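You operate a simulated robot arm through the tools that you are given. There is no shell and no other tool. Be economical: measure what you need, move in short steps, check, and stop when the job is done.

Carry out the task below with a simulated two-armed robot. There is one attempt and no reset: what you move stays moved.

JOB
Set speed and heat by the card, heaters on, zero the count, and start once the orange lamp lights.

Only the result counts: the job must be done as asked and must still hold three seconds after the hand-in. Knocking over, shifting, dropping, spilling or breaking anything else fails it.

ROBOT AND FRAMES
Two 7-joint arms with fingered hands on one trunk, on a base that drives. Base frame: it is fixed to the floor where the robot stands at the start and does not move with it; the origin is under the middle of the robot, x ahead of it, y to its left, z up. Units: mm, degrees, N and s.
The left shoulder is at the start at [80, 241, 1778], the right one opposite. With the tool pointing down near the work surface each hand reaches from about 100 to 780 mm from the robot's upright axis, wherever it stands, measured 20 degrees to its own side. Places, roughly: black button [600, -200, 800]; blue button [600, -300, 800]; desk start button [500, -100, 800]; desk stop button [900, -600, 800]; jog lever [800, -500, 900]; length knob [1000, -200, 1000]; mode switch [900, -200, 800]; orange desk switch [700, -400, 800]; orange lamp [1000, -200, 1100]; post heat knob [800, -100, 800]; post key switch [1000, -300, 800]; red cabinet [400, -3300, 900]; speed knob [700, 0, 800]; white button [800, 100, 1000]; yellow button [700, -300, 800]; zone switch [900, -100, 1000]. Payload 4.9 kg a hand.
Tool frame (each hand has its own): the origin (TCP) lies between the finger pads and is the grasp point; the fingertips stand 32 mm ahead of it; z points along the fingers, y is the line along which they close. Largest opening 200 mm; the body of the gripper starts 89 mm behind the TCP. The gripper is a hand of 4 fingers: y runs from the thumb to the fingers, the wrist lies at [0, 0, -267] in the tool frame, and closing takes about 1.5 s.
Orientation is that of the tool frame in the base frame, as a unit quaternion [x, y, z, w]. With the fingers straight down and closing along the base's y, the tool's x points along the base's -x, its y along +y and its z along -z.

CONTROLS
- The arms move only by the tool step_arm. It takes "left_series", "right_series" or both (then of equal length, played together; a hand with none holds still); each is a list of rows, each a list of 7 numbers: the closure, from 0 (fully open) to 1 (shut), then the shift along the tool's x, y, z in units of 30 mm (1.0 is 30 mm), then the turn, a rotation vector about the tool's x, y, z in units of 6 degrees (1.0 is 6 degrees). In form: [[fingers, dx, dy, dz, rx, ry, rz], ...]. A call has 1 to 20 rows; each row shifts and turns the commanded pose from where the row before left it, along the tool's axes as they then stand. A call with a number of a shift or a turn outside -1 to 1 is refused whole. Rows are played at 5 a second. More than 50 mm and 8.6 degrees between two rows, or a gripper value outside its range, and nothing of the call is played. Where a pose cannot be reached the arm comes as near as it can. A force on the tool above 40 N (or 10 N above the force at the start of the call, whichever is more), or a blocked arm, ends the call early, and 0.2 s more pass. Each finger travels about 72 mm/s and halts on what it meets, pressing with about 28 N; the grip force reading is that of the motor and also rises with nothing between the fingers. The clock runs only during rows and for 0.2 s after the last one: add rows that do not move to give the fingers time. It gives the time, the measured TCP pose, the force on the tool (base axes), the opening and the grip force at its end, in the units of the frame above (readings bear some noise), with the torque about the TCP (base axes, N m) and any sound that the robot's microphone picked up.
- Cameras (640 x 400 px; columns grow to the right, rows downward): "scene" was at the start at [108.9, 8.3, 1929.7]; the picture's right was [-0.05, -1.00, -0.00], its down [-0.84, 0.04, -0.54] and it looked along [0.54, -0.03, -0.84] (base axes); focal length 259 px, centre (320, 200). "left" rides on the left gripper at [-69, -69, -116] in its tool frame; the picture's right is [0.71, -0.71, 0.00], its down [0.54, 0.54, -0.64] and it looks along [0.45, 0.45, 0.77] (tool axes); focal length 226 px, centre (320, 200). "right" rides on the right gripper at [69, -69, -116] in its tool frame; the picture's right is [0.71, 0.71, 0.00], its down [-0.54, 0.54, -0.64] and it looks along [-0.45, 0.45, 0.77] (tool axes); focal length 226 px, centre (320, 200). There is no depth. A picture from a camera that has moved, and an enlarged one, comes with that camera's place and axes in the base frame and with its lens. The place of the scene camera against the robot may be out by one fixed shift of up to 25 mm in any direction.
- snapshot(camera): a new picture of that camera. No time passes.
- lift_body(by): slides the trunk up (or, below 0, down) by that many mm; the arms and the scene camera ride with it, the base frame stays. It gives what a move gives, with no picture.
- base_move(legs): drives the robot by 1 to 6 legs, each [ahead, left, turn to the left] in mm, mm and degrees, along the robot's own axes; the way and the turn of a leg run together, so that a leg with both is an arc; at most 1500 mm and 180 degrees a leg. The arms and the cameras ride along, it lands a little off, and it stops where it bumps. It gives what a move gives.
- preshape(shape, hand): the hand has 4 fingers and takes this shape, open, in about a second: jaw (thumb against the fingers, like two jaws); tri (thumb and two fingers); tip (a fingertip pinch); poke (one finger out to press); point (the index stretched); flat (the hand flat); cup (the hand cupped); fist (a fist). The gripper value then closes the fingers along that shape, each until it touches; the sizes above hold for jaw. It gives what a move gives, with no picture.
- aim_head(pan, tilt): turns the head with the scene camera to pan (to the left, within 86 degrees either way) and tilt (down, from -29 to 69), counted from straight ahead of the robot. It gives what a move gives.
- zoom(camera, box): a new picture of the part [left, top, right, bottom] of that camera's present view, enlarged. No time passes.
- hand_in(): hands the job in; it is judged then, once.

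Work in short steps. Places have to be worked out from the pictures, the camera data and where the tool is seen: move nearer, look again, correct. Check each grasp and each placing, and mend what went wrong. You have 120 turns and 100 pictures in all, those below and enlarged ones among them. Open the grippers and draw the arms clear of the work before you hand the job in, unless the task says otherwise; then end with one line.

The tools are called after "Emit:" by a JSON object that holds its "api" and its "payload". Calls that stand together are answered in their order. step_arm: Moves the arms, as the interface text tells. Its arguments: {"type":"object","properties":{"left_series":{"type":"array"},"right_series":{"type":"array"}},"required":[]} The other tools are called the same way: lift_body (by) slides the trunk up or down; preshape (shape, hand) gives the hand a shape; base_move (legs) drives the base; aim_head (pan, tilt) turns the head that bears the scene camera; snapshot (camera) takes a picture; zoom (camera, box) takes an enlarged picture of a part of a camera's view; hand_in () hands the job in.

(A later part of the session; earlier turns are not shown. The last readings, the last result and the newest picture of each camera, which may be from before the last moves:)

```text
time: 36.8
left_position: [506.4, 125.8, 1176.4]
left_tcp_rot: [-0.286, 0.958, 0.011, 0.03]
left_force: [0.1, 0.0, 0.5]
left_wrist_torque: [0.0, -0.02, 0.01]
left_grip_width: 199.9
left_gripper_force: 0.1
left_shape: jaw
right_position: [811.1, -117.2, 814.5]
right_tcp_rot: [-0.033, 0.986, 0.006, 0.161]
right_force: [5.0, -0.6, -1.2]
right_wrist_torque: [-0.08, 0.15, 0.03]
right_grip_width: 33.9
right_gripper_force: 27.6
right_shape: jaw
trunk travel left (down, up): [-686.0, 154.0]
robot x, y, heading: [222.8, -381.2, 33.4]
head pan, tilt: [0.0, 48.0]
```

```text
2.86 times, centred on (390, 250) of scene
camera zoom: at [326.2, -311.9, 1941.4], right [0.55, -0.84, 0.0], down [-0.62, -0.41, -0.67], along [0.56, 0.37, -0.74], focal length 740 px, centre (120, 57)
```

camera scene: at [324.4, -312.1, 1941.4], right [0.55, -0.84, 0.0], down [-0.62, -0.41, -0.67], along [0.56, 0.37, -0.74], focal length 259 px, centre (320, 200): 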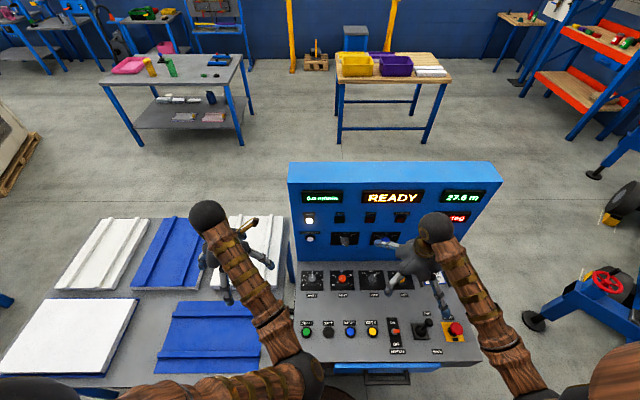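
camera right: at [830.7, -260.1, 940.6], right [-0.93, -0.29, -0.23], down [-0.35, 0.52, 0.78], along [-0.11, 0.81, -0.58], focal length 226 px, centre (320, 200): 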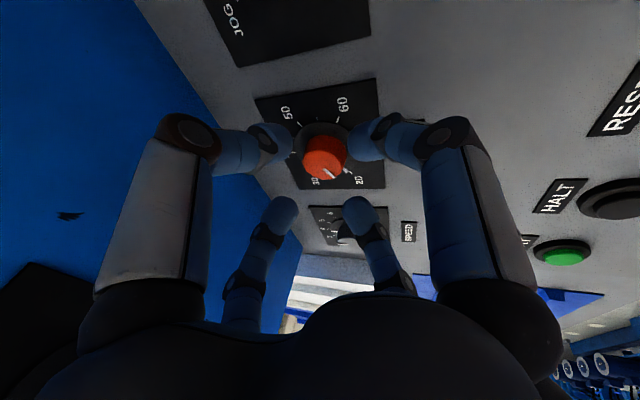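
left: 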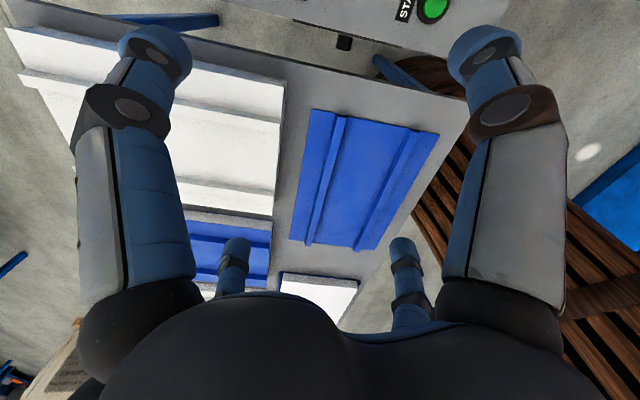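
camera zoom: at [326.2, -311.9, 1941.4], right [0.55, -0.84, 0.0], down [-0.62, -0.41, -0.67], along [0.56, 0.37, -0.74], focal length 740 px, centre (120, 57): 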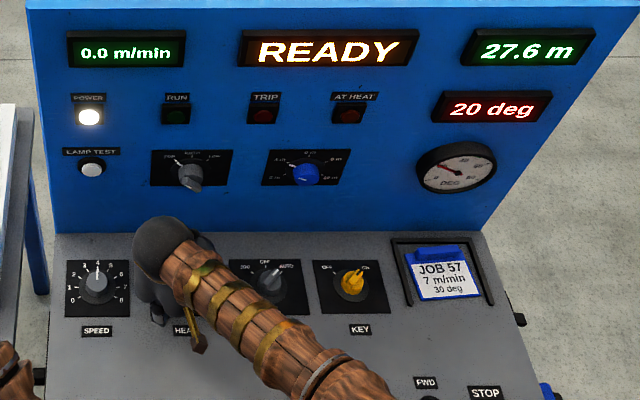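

It turned with the hand by 60°. I release, rise 110 mm along the tool and inspect the dial.

Emit:
{"api": "step_arm", "payload": {"right_series": [[0.7, 0, 0, 0, 0, 0, 0], [0.65, 0, 0, 0, 0, 0, 0], [0.65, 0, 0, 0, 0, 0, 0], [0.65, 0, 0, -0.7, 0, 0, 0], [0.65, 0, 0, -1, 0, 0, 0], [0.65, 0, 0, -1, 0, 0, 0], [0.65, 0, 0, -1, 0, 0, 0]]}}

Emit:
{"api": "zoom", "payload": {"camera": "right", "box": [220, 40, 420, 220]}}

```text
time: 38.4
left_position: [504.5, 125.3, 1175.4]
left_tcp_rot: [-0.287, 0.957, 0.01, 0.029]
left_force: [-0.6, -0.2, 0.1]
left_wrist_torque: [-0.02, 0.01, 0.02]
left_grip_width: 200.1
left_gripper_force: 0.1
left_shape: jaw
right_position: [773.3, -119.7, 920.8]
right_tcp_rot: [-0.032, 0.986, 0.004, 0.161]
right_force: [0.3, -0.5, 0.9]
right_wrist_torque: [0.03, 0.02, 0.0]
right_grip_width: 69.7
right_gripper_force: 0.0
right_shape: jaw
trunk travel left (down, up): [-686.0, 154.0]
robot x, y, heading: [224.0, -386.0, 33.4]
head pan, tilt: [0.0, 48.0]
```

```text
2.22 times, centred on (320, 130) of right
camera zoom: at [676.1, -194.8, 1008.8], right [-0.72, 0.66, -0.23], down [0.27, 0.56, 0.78], along [0.64, 0.5, -0.58], focal length 502 px, centre (320, 356)
```

zoom: 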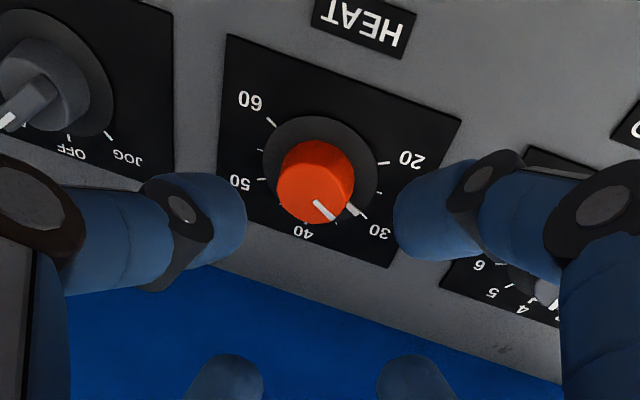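

The skirt mark seems lined up with the 30 tick; I check enlarged.

Emit:
{"api": "zoom", "payload": {"camera": "right", "box": [295, 90, 355, 130]}}

```text
10.00 times, centred on (325, 110) of right
camera zoom: at [676.1, -194.8, 1008.8], right [-0.72, 0.66, -0.23], down [0.27, 0.56, 0.78], along [0.64, 0.5, -0.58], focal length 2261 px, centre (270, 1100)
```

zoom: 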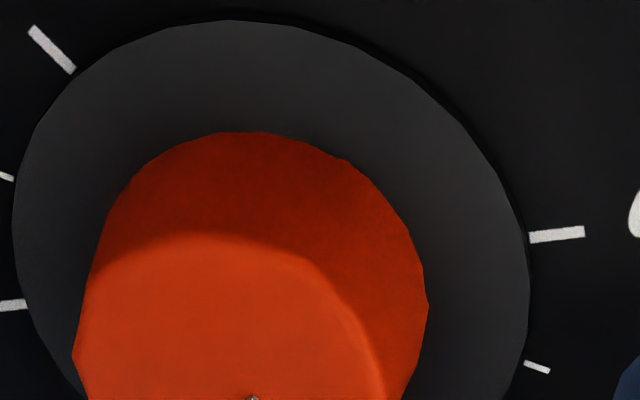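

Emit:
{"api": "zoom", "payload": {"camera": "right", "box": [305, 110, 365, 150]}}

```text
10.00 times, centred on (335, 130) of right
camera zoom: at [676.1, -194.8, 1008.8], right [-0.72, 0.66, -0.23], down [0.27, 0.56, 0.78], along [0.64, 0.5, -0.58], focal length 2261 px, centre (170, 900)
```

zoom: 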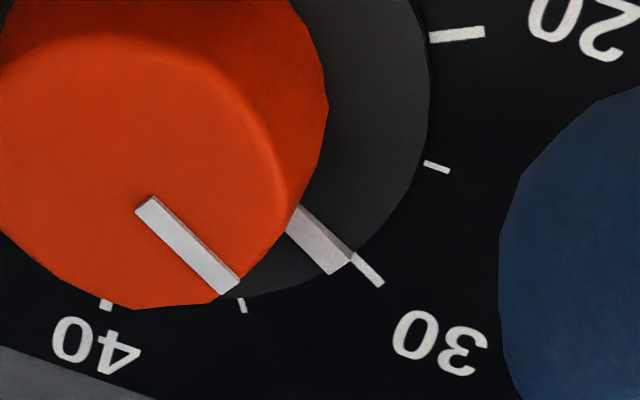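

Heat is set to 30. Now the speed knob (at 4, needs +90° to 7): I hover over it pre-turned to −45°.

Emit:
{"api": "step_arm", "payload": {"right_series": [[0.7, 0.366, 0.783, 0.225, 0, 0, 0], [0.7, 0.366, 0.783, 0.225, 0, 0, 0], [0.7, 0.366, 0.783, 0.225, 0, 0, 0], [0.7, 0.366, 0.783, 0.225, 0, 0, 0], [0.7, 0, 0, 0, -0.305, 0, -0.9115], [0.7, 0, 0, 0, -0.305, 0, -0.9115], [0.7, 0, 0, 0, -0.305, 0, -0.9115], [0.7, 0, 0, 0, -0.305, 0, -0.9115], [0.7, 0, 0, 0, -0.305, 0, -0.9115], [0.7, 0, 0, 0, -0.305, 0, -0.9115], [0.7, 0, 0, 0, -0.305, 0, -0.9115], [0.7, 0, 0, 0, -0.305, 0, -0.9115], [0.7, 0, 0, 0, -0.305, 0, -0.9115], [0.7, 0, 0, 0, -0.305, 0, -0.9115], [0.7, 0, 0, 0, -0.305, 0, -0.9115], [0.7, 0, 0, 0, -0.305, 0, -0.9115], [0.7, 0, 0, 0, -0.305, 0, -0.9115]]}}

Emit:
{"api": "zoom", "payload": {"camera": "right", "box": [220, 60, 420, 240]}}

```text
time: 42.0
left_position: [506.0, 126.2, 1176.6]
left_tcp_rot: [-0.286, 0.958, 0.01, 0.03]
left_force: [-0.1, 0.2, 1.1]
left_wrist_torque: [-0.01, 0.01, 0.0]
left_grip_width: 200.2
left_gripper_force: 0.2
left_shape: jaw
right_position: [734.8, -28.3, 880.1]
right_tcp_rot: [-0.627, 0.762, 0.101, 0.125]
right_force: [-0.5, -0.6, -0.2]
right_wrist_torque: [-0.01, 0.02, -0.01]
right_grip_width: 60.4
right_gripper_force: 0.1
right_shape: jaw
trunk travel left (down, up): [-686.0, 154.0]
robot x, y, heading: [224.6, -380.3, 33.4]
head pan, tilt: [0.0, 48.0]
```

```text
2.22 times, centred on (320, 150) of right
camera zoom: at [782.8, -141.4, 968.6], right [-0.82, -0.52, -0.23], down [-0.47, 0.41, 0.78], along [-0.32, 0.75, -0.58], focal length 502 px, centre (320, 311)
```

zoom: 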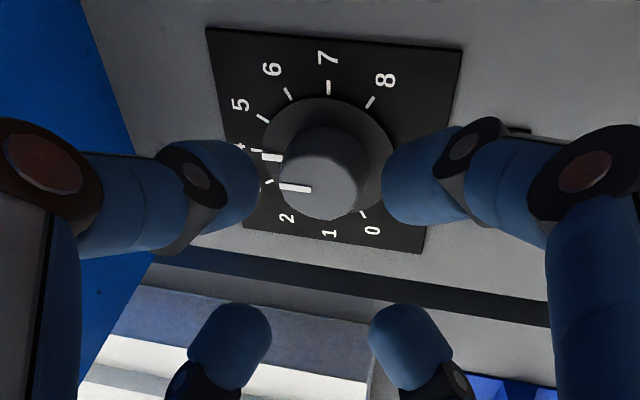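

Nearly centred. A small correction and 45 mm down, then check again.

Emit:
{"api": "step_arm", "payload": {"right_series": [[0.7, -0.07, 0.07, 0.5, 0, 0, 0], [0.7, 0, 0, 1, 0, 0, 0]]}}

Emit:
{"api": "zoom", "payload": {"camera": "right", "box": [220, 60, 420, 240]}}

```text
time: 42.6
left_position: [507.0, 127.3, 1175.3]
left_tcp_rot: [-0.286, 0.958, 0.009, 0.03]
left_force: [-0.3, -0.3, -1.0]
left_wrist_torque: [-0.02, 0.01, -0.02]
left_grip_width: 200.0
left_gripper_force: 0.0
left_shape: jaw
right_position: [737.1, -11.2, 837.5]
right_tcp_rot: [-0.627, 0.762, 0.1, 0.124]
right_force: [-0.3, 0.5, -0.1]
right_wrist_torque: [0.01, 0.02, 0.0]
right_grip_width: 60.4
right_gripper_force: 0.1
right_shape: jaw
trunk travel left (down, up): [-686.0, 154.0]
robot x, y, heading: [228.7, -382.6, 33.0]
head pan, tilt: [0.0, 48.0]
```

```text
2.22 times, centred on (320, 150) of right
camera zoom: at [785.2, -125.1, 926.3], right [-0.82, -0.52, -0.22], down [-0.47, 0.41, 0.78], along [-0.31, 0.75, -0.58], focal length 502 px, centre (320, 311)
```

zoom: 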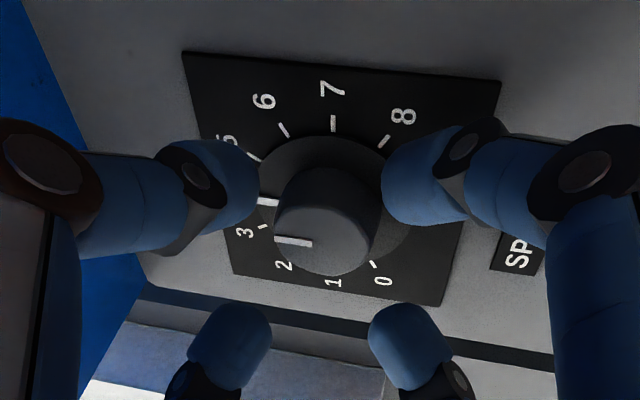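

Well centred; descend 23 mm and close.

Emit:
{"api": "step_arm", "payload": {"right_series": [[0.7, 0, 0, 0.4, 0, 0, 0], [0.7, 0, 0, 0.38, 0, 0, 0], [0.85, 0, 0, 0, 0, 0, 0], [1, 0, 0, 0, 0, 0, 0], [1, 0, 0, 0, 0, 0, 0], [1, 0, 0, 0, 0, 0, 0], [1, 0, 0, 0, 0, 0, 0]]}}

Emit:
{"api": "zoom", "payload": {"camera": "right", "box": [220, 60, 420, 240]}}

```text
time: 44.2
left_position: [505.8, 125.2, 1176.4]
left_tcp_rot: [-0.286, 0.958, 0.01, 0.03]
left_force: [0.5, 0.1, 0.0]
left_wrist_torque: [0.0, -0.02, 0.0]
left_grip_width: 200.0
left_gripper_force: 0.0
left_shape: jaw
right_position: [738.9, -4.7, 815.9]
right_tcp_rot: [-0.626, 0.763, 0.101, 0.125]
right_force: [1.2, -6.2, 4.2]
right_wrist_torque: [-0.34, 0.01, -0.07]
right_grip_width: 34.3
right_gripper_force: 27.8
right_shape: jaw
trunk travel left (down, up): [-686.0, 154.0]
robot x, y, heading: [228.8, -384.2, 33.1]
head pan, tilt: [0.0, 48.0]
```

```text
2.22 times, centred on (320, 150) of right
camera zoom: at [785.4, -119.3, 904.8], right [-0.82, -0.52, -0.23], down [-0.47, 0.41, 0.78], along [-0.31, 0.75, -0.58], focal length 502 px, centre (320, 311)
```

zoom: 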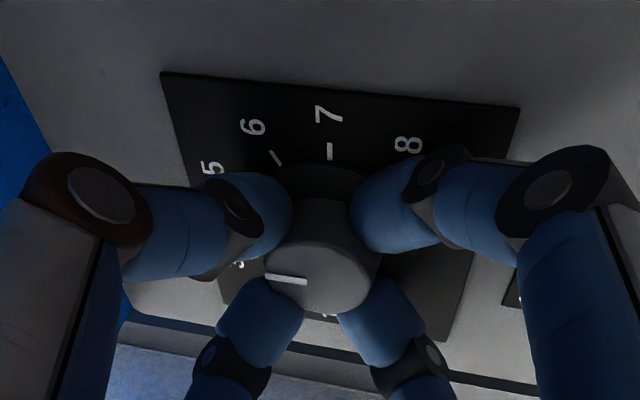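

Gripped at 34 mm. I turn +90° clockwise.

Emit:
{"api": "step_arm", "payload": {"right_series": [[1, 0, 0.0265, 0, 0.317, 0, 0.948], [1, 0, 0.0265, 0, 0.317, 0, 0.948], [1, 0, 0.0265, 0, 0.317, 0, 0.948], [1, 0, 0.0265, 0, 0.317, 0, 0.948], [1, 0, 0.0265, 0, 0.317, 0, 0.948], [1, 0, 0.0265, 0, 0.317, 0, 0.948], [1, 0, 0.0265, 0, 0.317, 0, 0.948], [1, 0, 0.0265, 0, 0.317, 0, 0.948], [1, 0, 0.0265, 0, 0.317, 0, 0.948], [1, 0, 0.0265, 0, 0.317, 0, 0.948], [1, 0, 0.0265, 0, 0.317, 0, 0.948], [1, 0, 0.0265, 0, 0.317, 0, 0.948], [1, 0, 0.0265, 0, 0.317, 0, 0.948], [1, 0, 0.0265, 0, 0.317, 0, 0.948], [1, 0, 0.0265, 0, 0.317, 0, 0.948], [1, 0, 0, 0, 0, 0, 0]]}}

Emit:
{"api": "step_arm", "payload": {"right_series": [[0.7, 0, 0, 0, 0, 0, 0], [0.65, 0, 0, 0, 0, 0, 0], [0.65, 0, 0, 0, 0, 0, 0], [0.65, 0, 0, -0.7, 0, 0, 0], [0.65, 0, 0, -1, 0, 0, 0], [0.65, 0, 0, -1, 0, 0, 0], [0.65, 0, 0, -1, 0, 0, 0]]}}

Emit:
{"api": "zoom", "payload": {"camera": "right", "box": [270, 70, 390, 150]}}

```text
time: 47.6
left_position: [508.9, 123.8, 1176.1]
left_tcp_rot: [-0.286, 0.958, 0.01, 0.03]
left_force: [-0.2, -0.5, 0.1]
left_wrist_torque: [0.01, 0.03, 0.01]
left_grip_width: 199.8
left_gripper_force: 0.1
left_shape: jaw
right_position: [731.6, 2.2, 815.7]
right_tcp_rot: [0.097, 0.982, -0.015, 0.16]
right_force: [27.9, -15.3, 2.8]
right_wrist_torque: [-0.66, -0.54, -0.01]
right_grip_width: 33.8
right_gripper_force: 28.0
right_shape: jaw
trunk travel left (down, up): [-686.0, 154.0]
robot x, y, heading: [225.9, -384.6, 33.0]
head pan, tilt: [0.0, 48.0]
```

```text
time: 49.2
left_position: [505.2, 125.8, 1175.3]
left_tcp_rot: [-0.286, 0.958, 0.01, 0.03]
left_force: [-5.2, 0.8, 1.8]
left_wrist_torque: [-0.19, -0.15, -0.4]
left_grip_width: 199.7
left_gripper_force: 0.0
left_shape: jaw
right_position: [697.6, 9.9, 919.9]
right_tcp_rot: [0.096, 0.982, -0.017, 0.159]
right_force: [-0.4, 0.7, 0.7]
right_wrist_torque: [-0.02, 0.01, 0.03]
right_grip_width: 69.9
right_gripper_force: 0.1
right_shape: jaw
trunk travel left (down, up): [-686.0, 154.0]
robot x, y, heading: [224.2, -384.4, 33.2]
head pan, tilt: [0.0, 48.0]
```

```text
5.00 times, centred on (330, 110) of right
camera zoom: at [583.9, -38.3, 1009.4], right [-0.52, 0.82, -0.23], down [0.41, 0.47, 0.78], along [0.75, 0.31, -0.58], focal length 1130 px, centre (270, 650)
```

zoom: 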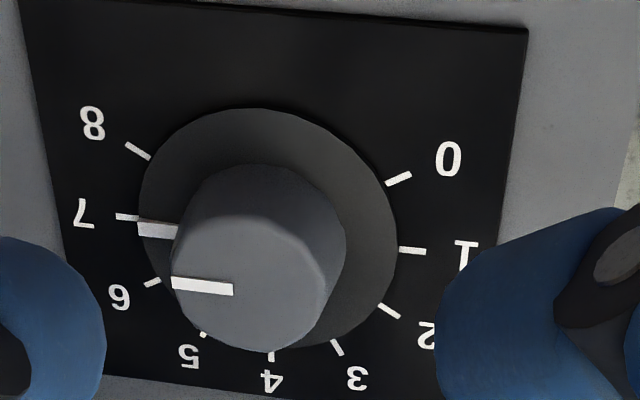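

The mark looks close to 7 but perhaps a few degrees short. I move the hand aside and look with the scene camera at high zoom.

Emit:
{"api": "step_arm", "payload": {"right_series": [[0.65, 0.9, -0.9, -0.3, 0, 0, 0], [0.65, 0.9, -0.9, -0.3, 0, 0, 0], [0.65, 0.5, -0.9, -0.3, 0, 0, 0], [0.65, 0.5, -0.9, -0.3, 0, 0, 0], [0.65, 0.5, -0.9, -0.3, 0, 0, 0], [0.65, 0.5, -0.9, -0.3, 0, 0, 0]]}}

Emit:
{"api": "zoom", "payload": {"camera": "scene", "box": [298, 268, 328, 293]}}

Emit:
{"api": "zoom", "payload": {"camera": "scene", "box": [328, 265, 358, 290]}}

Emit:
{"api": "zoom", "payload": {"camera": "scene", "box": [290, 180, 490, 320]}}

```text
time: 50.6
left_position: [505.7, 124.9, 1176.4]
left_tcp_rot: [-0.286, 0.958, 0.01, 0.03]
left_force: [-0.3, -0.7, -0.4]
left_wrist_torque: [0.01, -0.01, -0.04]
left_grip_width: 200.2
left_gripper_force: 0.0
left_shape: jaw
right_position: [541.8, -125.3, 936.5]
right_tcp_rot: [0.096, 0.982, -0.014, 0.162]
right_force: [0.6, -0.7, 0.6]
right_wrist_torque: [0.02, 0.02, 0.01]
right_grip_width: 69.8
right_gripper_force: 0.0
right_shape: jaw
trunk travel left (down, up): [-686.0, 154.0]
robot x, y, heading: [226.8, -382.9, 33.5]
head pan, tilt: [0.0, 48.0]
```

```text
16.00 times, centred on (313, 280) of scene
camera zoom: at [324.2, -313.2, 1941.5], right [0.55, -0.84, 0.0], down [-0.62, -0.41, -0.67], along [0.56, 0.37, -0.74], focal length 4145 px, centre (432, -1088)
```

zoom: 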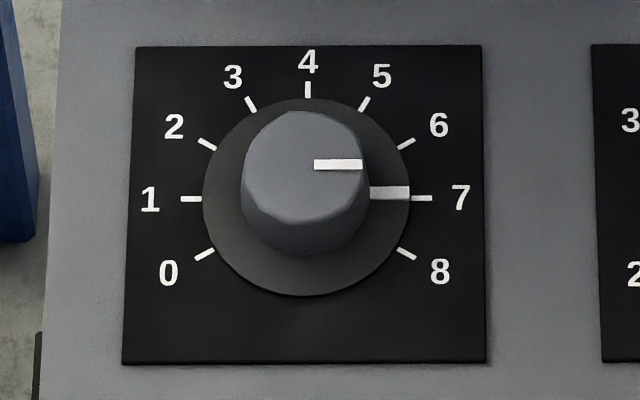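

```text
16.00 times, centred on (343, 278) of scene
camera zoom: at [324.2, -313.2, 1941.5], right [0.55, -0.84, 0.0], down [-0.62, -0.41, -0.67], along [0.56, 0.37, -0.74], focal length 4145 px, centre (-48, -1040)
```

zoom: 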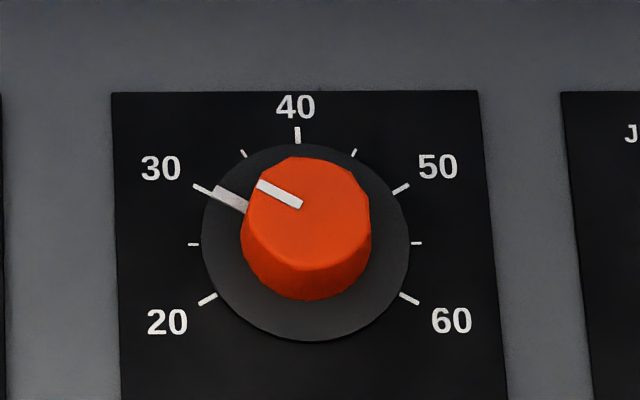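

```text
2.86 times, centred on (390, 250) of scene
camera zoom: at [324.2, -313.2, 1941.5], right [0.55, -0.84, 0.0], down [-0.62, -0.41, -0.67], along [0.56, 0.37, -0.74], focal length 740 px, centre (120, 57)
```

zoom: 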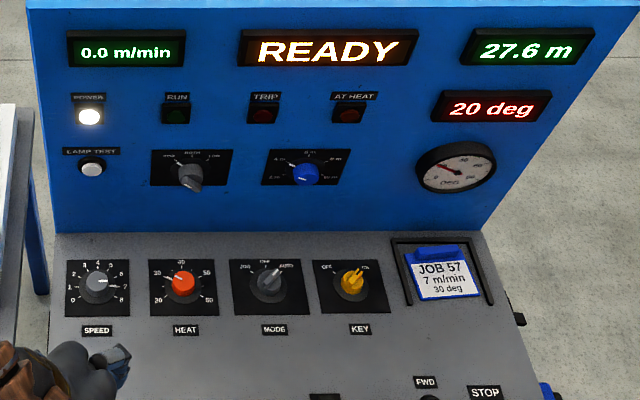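

Speed 7 and heat 30 are set accurately. Now for restoring the zone switch, I take a close look at it and bring the hand back up facing the panel.

Emit:
{"api": "zoom", "payload": {"camera": "scene", "box": [330, 225, 366, 249]}}

Emit:
{"api": "step_arm", "payload": {"right_series": [[0.5, 0.5, -0.5, -0.8, -0.305, 0, -0.9115], [0.5, 0.5, -0.5, -0.8, -0.305, 0, -0.9115], [0.5, 0.3, -0.5, -0.8, -0.305, 0, -0.9115], [0.5, 0, 0, -0.8, -0.305, 0, -0.9115], [0.5, 0, 0, 0, -0.305, 0, -0.9115], [0.5, 0, 0, 0, -0.305, 0, -0.9115], [0.5, 0, 0, 0, -0.305, 0, -0.9115], [0.5, 0, 0, 0, -0.305, 0, -0.9115]]}}

```text
16.00 times, centred on (348, 237) of scene
camera zoom: at [324.2, -313.2, 1941.5], right [0.55, -0.84, 0.0], down [-0.62, -0.41, -0.67], along [0.56, 0.37, -0.74], focal length 4145 px, centre (-128, -392)
```

zoom: 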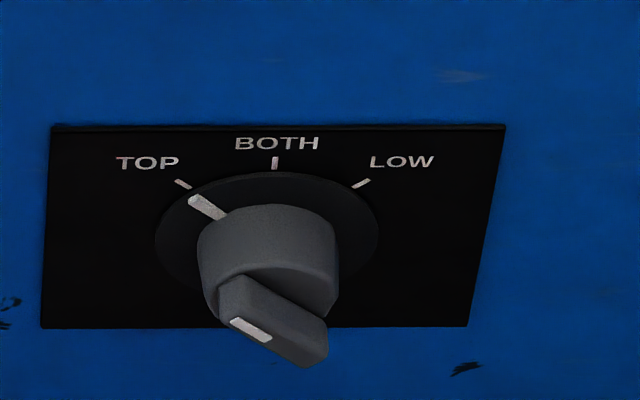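

```text
time: 51.7
left_position: [511.6, 118.2, 1175.0]
left_tcp_rot: [-0.279, 0.96, 0.008, 0.03]
left_force: [0.2, -0.4, -0.1]
left_wrist_torque: [0.05, -0.02, 0.01]
left_grip_width: 200.0
left_gripper_force: 0.1
left_shape: jaw
right_position: [507.6, -203.6, 952.7]
right_tcp_rot: [-0.093, 0.981, -0.061, 0.157]
right_force: [0.8, 0.3, 1.2]
right_wrist_torque: [0.0, -0.01, 0.01]
right_grip_width: 99.9
right_gripper_force: 0.0
right_shape: jaw
trunk travel left (down, up): [-686.0, 154.0]
robot x, y, heading: [222.8, -382.0, 33.4]
head pan, tilt: [0.0, 48.0]
stopped in row 5 (right hand): the arm was blocked; the commanded pose is now the measured one
```

The arm was blocked on the way; I look at the arms in the scene.

Emit:
{"api": "snapshot", "payload": {"camera": "scene"}}

```text
53 pictures are left
camera scene: at [324.3, -311.8, 1941.4], right [0.55, -0.84, 0.0], down [-0.62, -0.41, -0.67], along [0.56, 0.37, -0.74], focal length 259 px, centre (320, 200)
```

scene: 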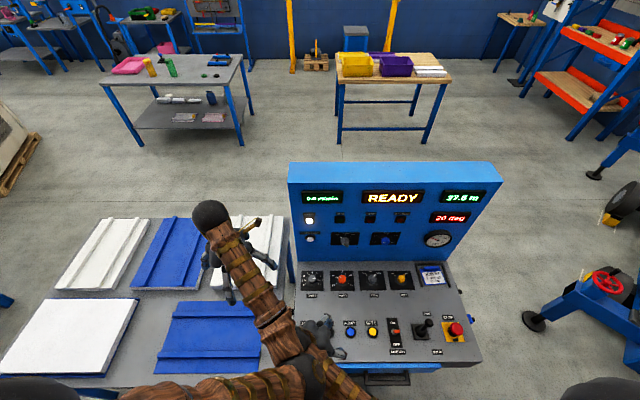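

The right hand is under the left elbow. I bring the right hand out to the right, and then move the left arm farther left.

Emit:
{"api": "step_arm", "payload": {"right_series": [[0.5, 0, -0.9, 0, 0, 0, 0], [0.5, 0, -0.9, 0, 0, 0, 0], [0.5, -0.3, -0.9, -0.3, 0, 0, 0], [0.5, -0.3, -0.9, -0.3, 0, 0, 0], [0.5, -0.3, -0.9, -0.5, 0, 0, 0], [0.5, -0.3, -0.9, -0.5, 0, 0, 0], [0.5, -0.3, -0.9, -0.5, 0, 0, 0], [0.5, -0.3, -0.9, -0.5, 0, 0, 0], [0.5, -0.3, -0.9, -0.5, 0, 0, 0]]}}

Emit:
{"api": "step_arm", "payload": {"left_series": [[0, 0.3, 0.9, 0, 0, 0, 0], [0, 0.3, 0.9, 0, 0, 0, 0], [0, 0.3, 0.9, 0, 0, 0, 0], [0, 0.3, 0.9, 0, 0, 0, 0], [0, 0.3, 0.9, 0, 0, 0, 0], [0, 0.3, 0.9, 0, 0, 0, 0]]}}

Emit:
{"api": "snapshot", "payload": {"camera": "scene"}}

```text
time: 53.7
left_position: [511.3, 118.8, 1176.7]
left_tcp_rot: [-0.279, 0.96, 0.008, 0.032]
left_force: [0.0, 1.0, 0.4]
left_wrist_torque: [0.0, -0.03, 0.04]
left_grip_width: 199.6
left_gripper_force: 0.0
left_shape: jaw
right_position: [575.5, -419.2, 1096.9]
right_tcp_rot: [-0.093, 0.981, -0.061, 0.157]
right_force: [-0.4, 0.5, 0.3]
right_wrist_torque: [-0.01, 0.0, 0.0]
right_grip_width: 100.2
right_gripper_force: 0.0
right_shape: jaw
trunk travel left (down, up): [-686.0, 154.0]
robot x, y, heading: [227.0, -381.8, 33.2]
head pan, tilt: [0.0, 48.0]
```

```text
time: 55.1
left_position: [379.8, 228.2, 1171.9]
left_tcp_rot: [-0.279, 0.96, 0.008, 0.031]
left_force: [0.2, -0.8, 0.4]
left_wrist_torque: [-0.01, -0.04, 0.01]
left_grip_width: 200.0
left_gripper_force: 0.0
left_shape: jaw
right_position: [575.5, -418.2, 1097.2]
right_tcp_rot: [-0.093, 0.981, -0.061, 0.157]
right_force: [0.2, 0.0, 0.1]
right_wrist_torque: [0.01, 0.01, 0.0]
right_grip_width: 100.2
right_gripper_force: 0.1
right_shape: jaw
trunk travel left (down, up): [-686.0, 154.0]
robot x, y, heading: [221.9, -380.1, 33.2]
head pan, tilt: [0.0, 48.0]
```

```text
52 pictures are left
camera scene: at [324.8, -310.5, 1941.4], right [0.55, -0.84, 0.0], down [-0.62, -0.41, -0.67], along [0.56, 0.37, -0.74], focal length 259 px, centre (320, 200)
```

scene: 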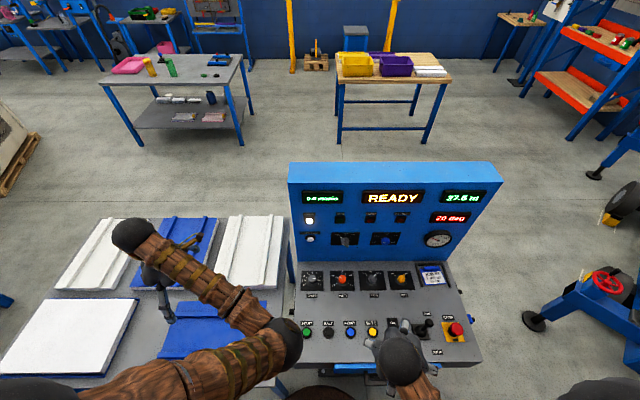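

Clear now. I move the right hand forward in front of the panel and then turn it to point horizontally at the panel with its x axis along the switch handle.

Emit:
{"api": "step_arm", "payload": {"right_series": [[0.6, -0.81, 0.64, 0.285, 0, 0, 0], [0.6, -0.81, 0.64, 0.285, 0, 0, 0], [0.6, -0.81, 0.64, 0.285, 0, 0, 0], [0.6, -0.81, 0.64, 0.285, 0, 0, 0], [0.6, -0.81, 0.64, 0.285, 0, 0, 0], [0.6, -0.81, 0.64, 0.285, 0, 0, 0], [0.6, -0.81, 0.64, 0.285, 0, 0, 0], [0.6, -0.81, 0.64, 0.285, 0, 0, 0], [0.6, -0.81, 0.64, 0.285, 0, 0, 0], [0.6, -0.81, 0.64, 0.285, 0, 0, 0]]}}

Emit:
{"api": "step_arm", "payload": {"right_series": [[0.6, 0, 0, 0, 0.0404, -0.8326, -0.4753], [0.6, 0, 0, 0, 0.0404, -0.8326, -0.4753], [0.6, 0, 0, 0, 0.0404, -0.8326, -0.4753], [0.6, 0, 0, 0, 0.0404, -0.8326, -0.4753], [0.6, 0, 0, 0, 0.0404, -0.8326, -0.4753], [0.6, 0, 0, 0, 0.0404, -0.8326, -0.4753], [0.6, 0, 0, 0, 0.0404, -0.8326, -0.4753], [0.6, 0, 0, 0, 0.0404, -0.8326, -0.4753], [0.6, 0, 0, 0, 0.0404, -0.8326, -0.4753], [0.6, 0, 0, 0, 0.0404, -0.8326, -0.4753], [0.6, 0, 0, 0, 0.0404, -0.8326, -0.4753], [0.6, 0, 0, 0, 0.0404, -0.8326, -0.4753], [0.6, 0, 0, 0, 0.0404, -0.8326, -0.4753], [0.6, 0, 0, 0, 0.0404, -0.8326, -0.4753], [0.6, 0, 0, 0, 0.0404, -0.8326, -0.4753], [0.6, 0, 0, 0, 0.0404, -0.8326, -0.4753]]}}

Emit:
{"api": "snapshot", "payload": {"camera": "right"}}

```text
time: 57.3
left_position: [380.3, 227.4, 1170.9]
left_tcp_rot: [-0.279, 0.96, 0.006, 0.03]
left_force: [0.5, 0.3, 0.1]
left_wrist_torque: [0.01, 0.01, -0.01]
left_grip_width: 199.9
left_gripper_force: 0.0
left_shape: jaw
right_position: [800.2, -188.9, 1058.9]
right_tcp_rot: [-0.093, 0.982, -0.061, 0.155]
right_force: [-0.2, 0.2, -0.2]
right_wrist_torque: [-0.01, 0.01, 0.03]
right_grip_width: 80.3
right_gripper_force: 0.2
right_shape: jaw
trunk travel left (down, up): [-686.0, 154.0]
robot x, y, heading: [224.8, -385.4, 33.5]
head pan, tilt: [0.0, 48.0]
```

```text
time: 60.7
left_position: [379.6, 227.1, 1172.3]
left_tcp_rot: [-0.279, 0.96, 0.008, 0.03]
left_force: [-0.1, 0.5, -0.2]
left_wrist_torque: [0.02, 0.01, 0.03]
left_grip_width: 199.7
left_gripper_force: 0.0
left_shape: jaw
right_position: [798.1, -189.6, 1058.6]
right_tcp_rot: [-0.448, 0.547, -0.068, 0.704]
right_force: [0.4, 0.4, -0.8]
right_wrist_torque: [0.03, 0.02, 0.05]
right_grip_width: 80.1
right_gripper_force: 0.1
right_shape: jaw
trunk travel left (down, up): [-686.0, 154.0]
robot x, y, heading: [226.4, -379.5, 33.2]
head pan, tilt: [0.0, 48.0]
```

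```text
51 pictures are left
camera right: at [757.0, -335.1, 1059.2], right [0.0, 0.0, -1.0], down [-0.96, 0.28, 0.0], along [0.28, 0.96, 0.0], focal length 226 px, centre (320, 200)
```

right: 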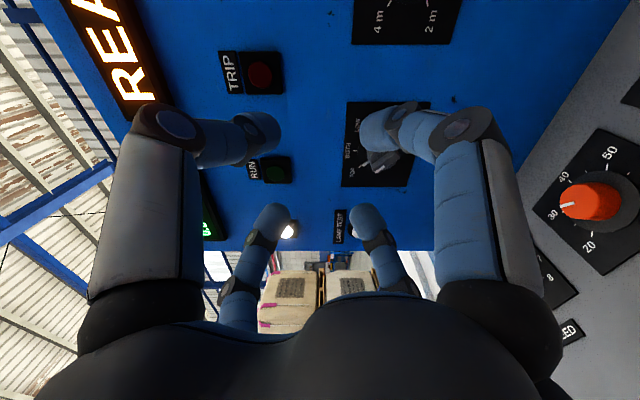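

The hand is well oriented. I move it down 84 mm and left 33 mm to line up with the zone switch, then view.

Emit:
{"api": "step_arm", "payload": {"right_series": [[0.6, 0.4, 0.92, 0, 0, 0, 0], [0.6, 0.4, 0.92, 0, 0, 0, 0], [0.6, 0.4, 0.92, 0, 0, 0, 0]]}}

Emit:
{"api": "snapshot", "payload": {"camera": "right"}}

Emit:
{"api": "zoom", "payload": {"camera": "scene", "box": [290, 180, 450, 300]}}

```text
time: 61.5
left_position: [380.9, 228.2, 1171.2]
left_tcp_rot: [-0.279, 0.96, 0.007, 0.03]
left_force: [0.6, -0.6, -0.1]
left_wrist_torque: [-0.02, -0.01, 0.0]
left_grip_width: 199.9
left_gripper_force: 0.0
left_shape: jaw
right_position: [780.5, -160.6, 975.5]
right_tcp_rot: [-0.448, 0.547, -0.07, 0.704]
right_force: [0.5, 0.0, -0.2]
right_wrist_torque: [0.04, -0.03, 0.0]
right_grip_width: 80.4
right_gripper_force: 0.0
right_shape: jaw
trunk travel left (down, up): [-686.0, 154.0]
robot x, y, heading: [225.4, -381.2, 33.1]
head pan, tilt: [0.0, 48.0]
```

```text
50 pictures are left
camera right: at [738.0, -307.0, 975.4], right [0.0, 0.0, -1.0], down [-0.96, 0.28, 0.0], along [0.28, 0.96, 0.0], focal length 226 px, centre (320, 200)
```

right: 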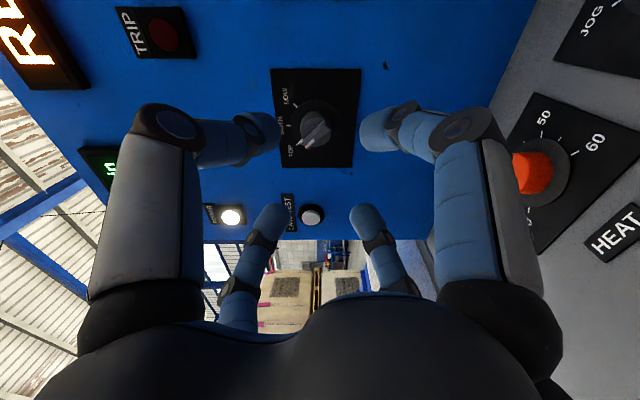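

```text
3.33 times, centred on (370, 240) of scene
camera zoom: at [325.4, -310.7, 1941.4], right [0.55, -0.84, 0.0], down [-0.62, -0.41, -0.67], along [0.56, 0.37, -0.74], focal length 864 px, centre (153, 67)
```

zoom: 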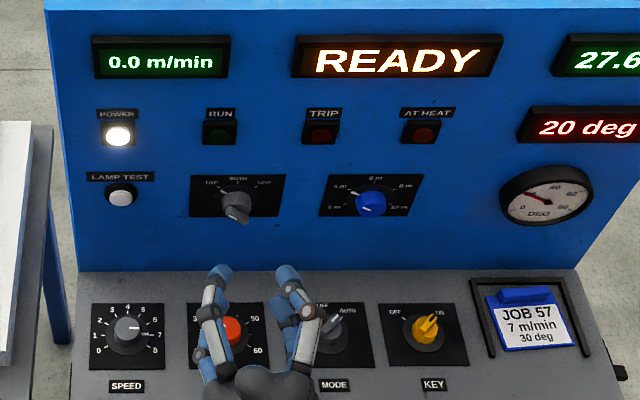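

The switch is well lined up (≈140 mm ahead of the TCP). I approach 45 mm and look again closely.

Emit:
{"api": "step_arm", "payload": {"right_series": [[0.65, 0, 0, 0.75, 0, 0, 0], [0.65, 0, 0, 0.75, 0, 0, 0]]}}

Emit:
{"api": "zoom", "payload": {"camera": "right", "box": [220, 60, 420, 240]}}

```text
time: 62.1
left_position: [380.7, 227.8, 1170.9]
left_tcp_rot: [-0.278, 0.96, 0.007, 0.031]
left_force: [0.0, 0.2, 0.7]
left_wrist_torque: [-0.05, 0.04, -0.04]
left_grip_width: 200.0
left_gripper_force: 0.0
left_shape: jaw
right_position: [818.6, -135.6, 974.8]
right_tcp_rot: [-0.448, 0.547, -0.069, 0.703]
right_force: [0.6, -0.3, 0.4]
right_wrist_torque: [-0.01, -0.02, 0.02]
right_grip_width: 70.3
right_gripper_force: 0.1
right_shape: jaw
trunk travel left (down, up): [-686.0, 154.0]
robot x, y, heading: [227.4, -381.1, 33.3]
head pan, tilt: [0.0, 48.0]
```

```text
2.22 times, centred on (320, 150) of right
camera zoom: at [776.2, -281.2, 975.1], right [0.0, 0.0, -1.0], down [-0.96, 0.28, 0.0], along [0.28, 0.96, 0.0], focal length 502 px, centre (320, 311)
```

zoom: 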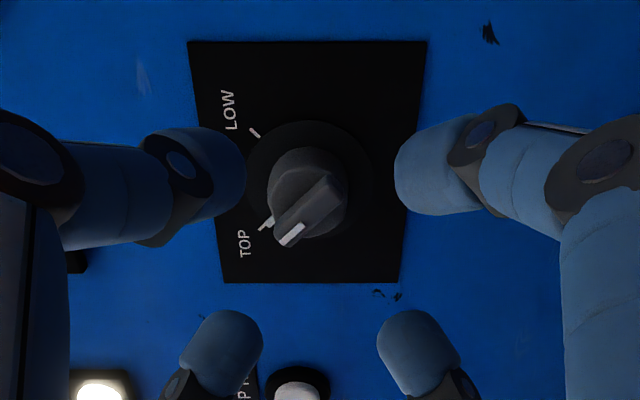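

Aligned; the switch axis is ~3 mm higher than the tool axis. I correct and advance 40 mm, then close.

Emit:
{"api": "step_arm", "payload": {"right_series": [[0.68, -0.08, -0.08, 0.7, 0, 0, 0], [0.68, 0, 0, 0.6, 0, 0, 0], [0.68, 0, 0, 0, 0, 0, 0]]}}

Emit:
{"api": "zoom", "payload": {"camera": "right", "box": [220, 60, 420, 240]}}

```text
time: 62.9
left_position: [379.0, 226.5, 1173.0]
left_tcp_rot: [-0.279, 0.96, 0.008, 0.031]
left_force: [0.5, 0.8, 0.2]
left_wrist_torque: [0.0, -0.01, 0.01]
left_grip_width: 199.7
left_gripper_force: 0.1
left_shape: jaw
right_position: [849.4, -116.5, 979.9]
right_tcp_rot: [-0.448, 0.547, -0.068, 0.704]
right_force: [0.4, 0.5, -0.3]
right_wrist_torque: [0.0, -0.01, 0.01]
right_grip_width: 64.6
right_gripper_force: 0.0
right_shape: jaw
trunk travel left (down, up): [-686.0, 154.0]
robot x, y, heading: [222.8, -384.0, 33.2]
head pan, tilt: [0.0, 48.0]
```

```text
2.22 times, centred on (320, 150) of right
camera zoom: at [807.1, -261.4, 979.5], right [0.0, 0.0, -1.0], down [-0.96, 0.28, 0.0], along [0.28, 0.96, 0.0], focal length 502 px, centre (320, 311)
```

zoom: 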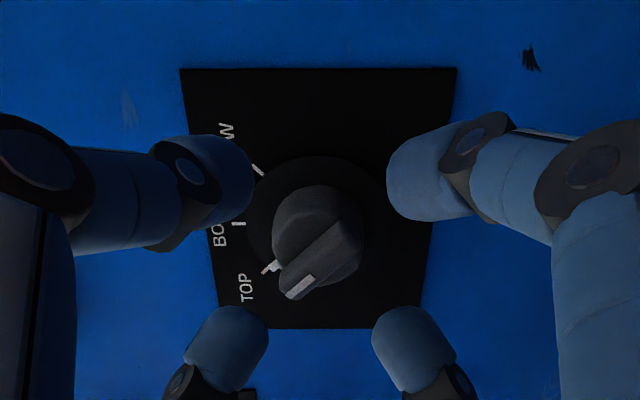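

Handle is centred in the fingers. Advance 8 mm more and close.

Emit:
{"api": "step_arm", "payload": {"right_series": [[0.68, 0, 0, 0.27, 0, 0, 0], [0.85, 0, 0, 0, 0, 0, 0], [1, 0, 0, 0, 0, 0, 0], [1, 0, 0, 0, 0, 0, 0], [1, 0, 0, 0, 0, 0, 0], [1, 0, 0, 0, 0, 0, 0]]}}

Emit:
{"api": "zoom", "payload": {"camera": "right", "box": [220, 60, 420, 240]}}

```text
time: 64.3
left_position: [378.7, 226.3, 1172.2]
left_tcp_rot: [-0.28, 0.96, 0.008, 0.031]
left_force: [-0.6, -0.8, -0.3]
left_wrist_torque: [-0.01, -0.02, 0.05]
left_grip_width: 199.9
left_gripper_force: 0.0
left_shape: jaw
right_position: [853.8, -110.1, 979.5]
right_tcp_rot: [-0.448, 0.547, -0.068, 0.704]
right_force: [-12.7, -2.3, -2.0]
right_wrist_torque: [-0.04, 0.02, 0.24]
right_grip_width: 7.5
right_gripper_force: 27.8
right_shape: jaw
trunk travel left (down, up): [-686.0, 154.0]
robot x, y, heading: [227.1, -385.6, 33.3]
head pan, tilt: [0.0, 48.0]
```

```text
2.22 times, centred on (320, 150) of right
camera zoom: at [812.3, -256.2, 979.9], right [0.0, 0.0, -1.0], down [-0.96, 0.28, 0.0], along [0.28, 0.96, 0.0], focal length 502 px, centre (320, 311)
```

zoom: 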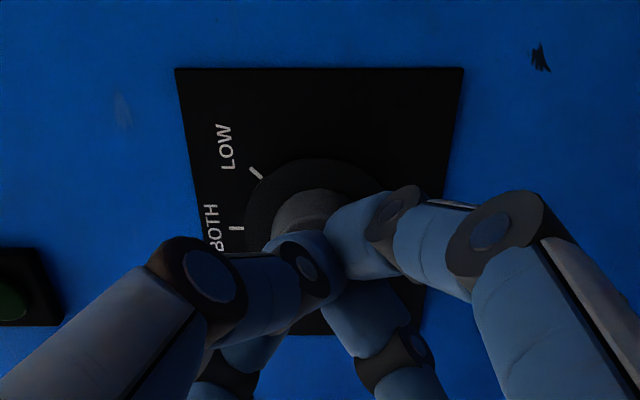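

The bar is gripped. I turn +45° clockwise to BOTH.

Emit:
{"api": "step_arm", "payload": {"right_series": [[1, 0, 0, 0, 0, 0, 0.95], [1, 0, 0, 0, 0, 0, 0.95], [1, 0, 0, 0, 0, 0, 0.95], [1, 0, 0, 0, 0, 0, 0.95], [1, 0, 0, 0, 0, 0, 0.95], [1, 0, 0, 0, 0, 0, 0.95], [1, 0, 0, 0, 0, 0, 0.95], [1, 0, 0, 0, 0, 0, 0.95], [1, 0, 0, 0, 0, 0, 0]]}}

Emit:
{"api": "zoom", "payload": {"camera": "scene", "box": [325, 215, 375, 255]}}

Emit:
{"api": "zoom", "payload": {"camera": "right", "box": [220, 60, 420, 240]}}

```text
time: 65.9
left_position: [379.6, 226.8, 1171.7]
left_tcp_rot: [-0.28, 0.96, 0.008, 0.031]
left_force: [0.4, 0.1, 0.7]
left_wrist_torque: [0.0, -0.02, -0.04]
left_grip_width: 200.0
left_gripper_force: 0.1
left_shape: jaw
right_position: [852.2, -109.5, 976.7]
right_tcp_rot: [-0.238, 0.668, 0.175, 0.683]
right_force: [-9.7, 1.2, -0.5]
right_wrist_torque: [-0.04, 0.06, 0.24]
right_grip_width: 7.2
right_gripper_force: 28.1
right_shape: jaw
trunk travel left (down, up): [-686.0, 154.0]
robot x, y, heading: [224.9, -381.9, 33.3]
head pan, tilt: [0.0, 48.0]
stopped in row 8 (right hand): the force on the tool passed its limit at 41 N (the readings are from after the stop); the commanded pose is now the measured one
```

```text
10.00 times, centred on (350, 235) of scene
camera zoom: at [324.3, -311.3, 1941.9], right [0.55, -0.84, 0.0], down [-0.62, -0.41, -0.67], along [0.56, 0.37, -0.74], focal length 2591 px, centre (20, -150)
```

zoom: 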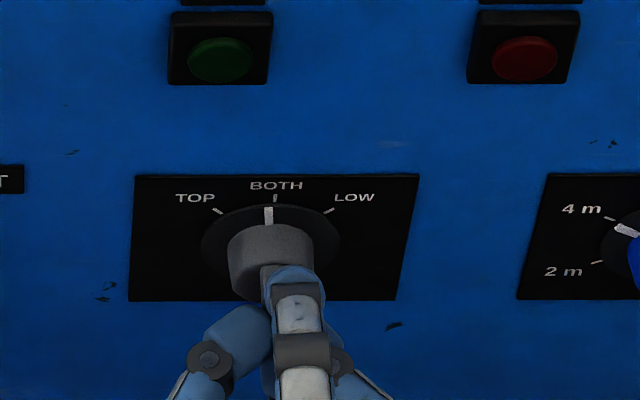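

```text
2.22 times, centred on (320, 150) of right
camera zoom: at [798.7, -237.0, 915.3], right [-0.36, 0.53, -0.77], down [-0.86, 0.13, 0.49], along [0.36, 0.84, 0.41], focal length 502 px, centre (320, 311)
```

zoom: 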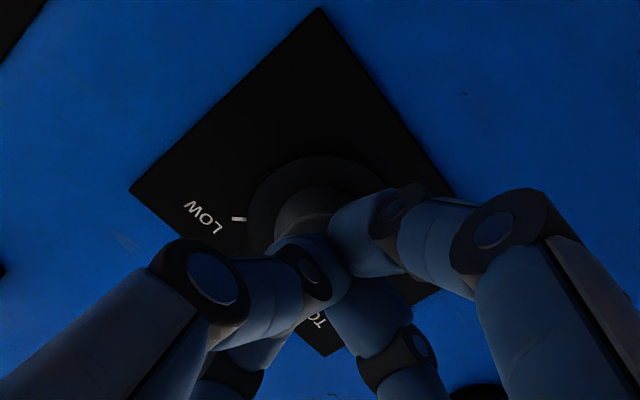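

The zone switch is back on BOTH. I release and back straight off.

Emit:
{"api": "step_arm", "payload": {"right_series": [[0.8, 0, 0, 0, 0, 0, 0], [0.65, 0, 0, 0, 0, 0, 0], [0.65, 0, 0, 0, 0, 0, 0], [0.65, 0, 0, -0.7, 0, 0, 0], [0.65, 0, 0, -1, 0, 0, 0], [0.65, 0, 0, -1, 0, 0, 0], [0.65, 0, 0, -1, 0, 0, 0], [0.65, 0, 0, -1, 0, 0, 0], [0.65, 0, 0, -1, 0, 0, 0]]}}

Emit:
{"api": "zoom", "payload": {"camera": "scene", "box": [290, 180, 490, 380]}}

```text
time: 67.9
left_position: [378.9, 226.1, 1172.0]
left_tcp_rot: [-0.28, 0.959, 0.008, 0.032]
left_force: [0.2, -0.7, 0.1]
left_wrist_torque: [0.02, 0.02, 0.0]
left_grip_width: 199.9
left_gripper_force: 0.0
left_shape: jaw
right_position: [712.2, -207.2, 977.7]
right_tcp_rot: [-0.238, 0.668, 0.173, 0.684]
right_force: [-0.5, -0.1, -1.0]
right_wrist_torque: [0.0, -0.03, 0.0]
right_grip_width: 69.6
right_gripper_force: 0.1
right_shape: jaw
trunk travel left (down, up): [-686.0, 154.0]
robot x, y, heading: [226.4, -387.5, 33.2]
head pan, tilt: [0.0, 48.0]
```

```text
2.00 times, centred on (390, 280) of scene
camera zoom: at [324.8, -312.7, 1941.4], right [0.55, -0.84, 0.0], down [-0.62, -0.41, -0.67], along [0.56, 0.37, -0.74], focal length 518 px, centre (180, 40)
```

zoom: 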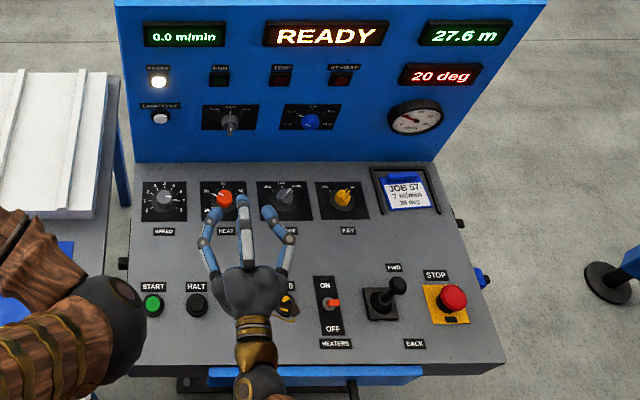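

All is well. Now I turn the hand fingers-down again, raising it, and take the poke shape for the heaters switch.

Emit:
{"api": "step_arm", "payload": {"right_series": [[0.65, -1, 0, 0, 0, 0, 0.9], [0.65, -1, 0, 0, 0, 0, 0], [0.65, 0, 0, 0, 0, 1, 0], [0.65, 0, 0, 0, 0, 1, 0], [0.65, 0, 0, 0, 0, 1, 0], [0.65, 0, 0, 0, 0, 1, 0], [0.65, 0, 0, 0, 0, 1, 0], [0.65, 0, 0, 0, 0, 1, 0], [0.65, 0, 0, 0, 0, 1, 0], [0.65, 0, 0, 0, 0, 1, 0], [0.65, 0, 0, 0, 0, 1, 0], [0.65, 0, 0, 0, 0, 1, 0], [0.65, 0, 0, 0, 0, 1, 0], [0.65, 0, 0, 0, 0, 1, 0], [0.65, 0, 0, 0, 0, 1, 0], [0.65, 0, 0, 0, 0, 1, 0], [0.65, 0, 0, 0, 0, 1, 0]]}}

Emit:
{"api": "preshape", "payload": {"hand": "right", "shape": "poke"}}

Emit:
{"api": "snapshot", "payload": {"camera": "right"}}

```text
time: 71.5
left_position: [380.4, 228.5, 1171.2]
left_tcp_rot: [-0.28, 0.959, 0.008, 0.031]
left_force: [0.5, -1.1, -0.5]
left_wrist_torque: [-0.04, 0.02, -0.02]
left_grip_width: 200.0
left_gripper_force: 0.1
left_shape: jaw
right_position: [712.0, -203.1, 1036.8]
right_tcp_rot: [-0.292, 0.956, -0.001, -0.004]
right_force: [0.3, 0.3, 0.1]
right_wrist_torque: [-0.01, 0.03, -0.03]
right_grip_width: 69.5
right_gripper_force: 0.1
right_shape: jaw
trunk travel left (down, up): [-686.0, 154.0]
robot x, y, heading: [226.3, -381.0, 33.3]
head pan, tilt: [0.0, 48.0]
```

```text
time: 72.4
left_position: [379.2, 228.3, 1172.0]
left_tcp_rot: [-0.28, 0.96, 0.008, 0.031]
left_force: [-0.2, 0.1, -0.1]
left_wrist_torque: [-0.03, -0.02, 0.05]
left_grip_width: 199.8
left_gripper_force: 0.1
left_shape: jaw
right_position: [711.0, -204.1, 1036.7]
right_tcp_rot: [-0.291, 0.957, 0.0, -0.003]
right_force: [0.5, 0.9, -0.2]
right_wrist_torque: [0.04, -0.01, 0.0]
right_grip_width: 0.0
right_gripper_force: 0.0
right_shape: poke
trunk travel left (down, up): [-686.0, 154.0]
robot x, y, heading: [223.4, -383.0, 33.3]
head pan, tilt: [0.0, 48.0]
```

```text
42 pictures are left
camera right: at [693.4, -299.6, 1154.0], right [-0.98, 0.19, 0.01], down [0.15, 0.75, 0.64], along [0.12, 0.63, -0.77], focal length 226 px, centre (320, 200)
```

right: 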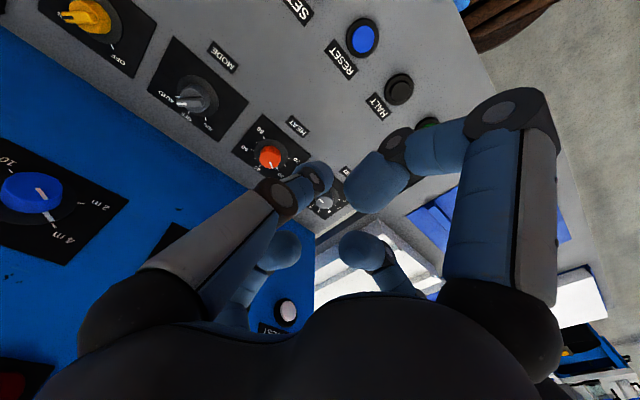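

Tool is vertical and aligned. I move to a hover in front (robot side) of the heaters toggle, at z≈900, and look.

Emit:
{"api": "step_arm", "payload": {"right_series": [[0, 0.686, -0.86, 0, 0, 0, 0], [0, 0.686, -0.86, 0, 0, 0, 0], [0, 0.686, -0.86, 0, 0, 0, 0], [0, 0.686, -0.86, 0, 0, 0, 0], [0, 0.686, -0.86, 0, 0, 0, 0], [0, 0.686, -0.86, 0, 0, 0, 0], [0, 0.686, -0.86, 0, 0, 0, 0], [0, 0, 0, 1, 0, 0, 0], [0, 0, 0, 1, 0, 0, 0], [0, 0, 0, 1, 0, 0, 0], [0, 0, 0, 1, 0, 0, 0], [0, 0, 0, 0.6, 0, 0, 0]]}}

Emit:
{"api": "snapshot", "payload": {"camera": "right"}}

Emit:
{"api": "zoom", "payload": {"camera": "scene", "box": [360, 280, 480, 380]}}

```text
time: 75.0
left_position: [381.1, 226.7, 1171.8]
left_tcp_rot: [-0.28, 0.959, 0.008, 0.031]
left_force: [0.6, 0.7, 0.2]
left_wrist_torque: [0.0, -0.01, 0.01]
left_grip_width: 200.1
left_gripper_force: 0.1
left_shape: jaw
right_position: [692.2, -434.8, 898.2]
right_tcp_rot: [-0.291, 0.957, 0.0, -0.003]
right_force: [0.1, 0.1, 0.4]
right_wrist_torque: [-0.02, 0.03, -0.01]
right_grip_width: 0.0
right_gripper_force: 0.1
right_shape: poke
trunk travel left (down, up): [-686.0, 154.0]
robot x, y, heading: [222.5, -381.8, 33.2]
head pan, tilt: [0.0, 48.0]
```

```text
41 pictures are left
camera right: at [674.5, -529.2, 1015.3], right [-0.98, 0.19, 0.01], down [0.15, 0.75, 0.64], along [0.12, 0.63, -0.77], focal length 226 px, centre (320, 200)
```

right: 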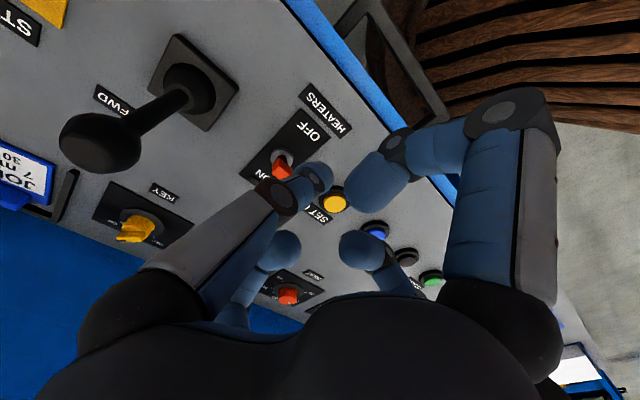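

```text
4.00 times, centred on (420, 330) of scene
camera zoom: at [325.6, -311.2, 1941.4], right [0.55, -0.84, 0.0], down [-0.62, -0.41, -0.67], along [0.56, 0.37, -0.74], focal length 1036 px, centre (-80, -320)
```

zoom: 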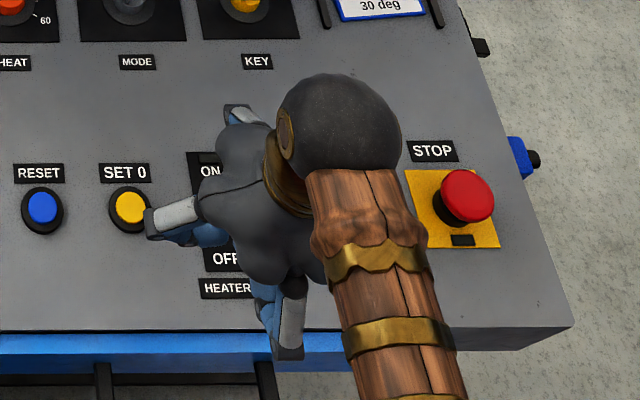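

I zoom at the toggle to see its pivot and lean.

Emit:
{"api": "zoom", "payload": {"camera": "right", "box": [220, 80, 360, 220]}}

```text
2.86 times, centred on (290, 150) of right
camera zoom: at [674.5, -529.2, 1015.3], right [-0.98, 0.19, 0.01], down [0.15, 0.75, 0.64], along [0.12, 0.63, -0.77], focal length 646 px, centre (406, 343)
```

zoom: 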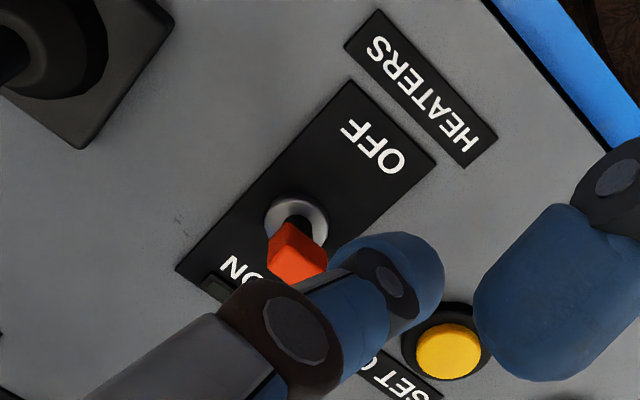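

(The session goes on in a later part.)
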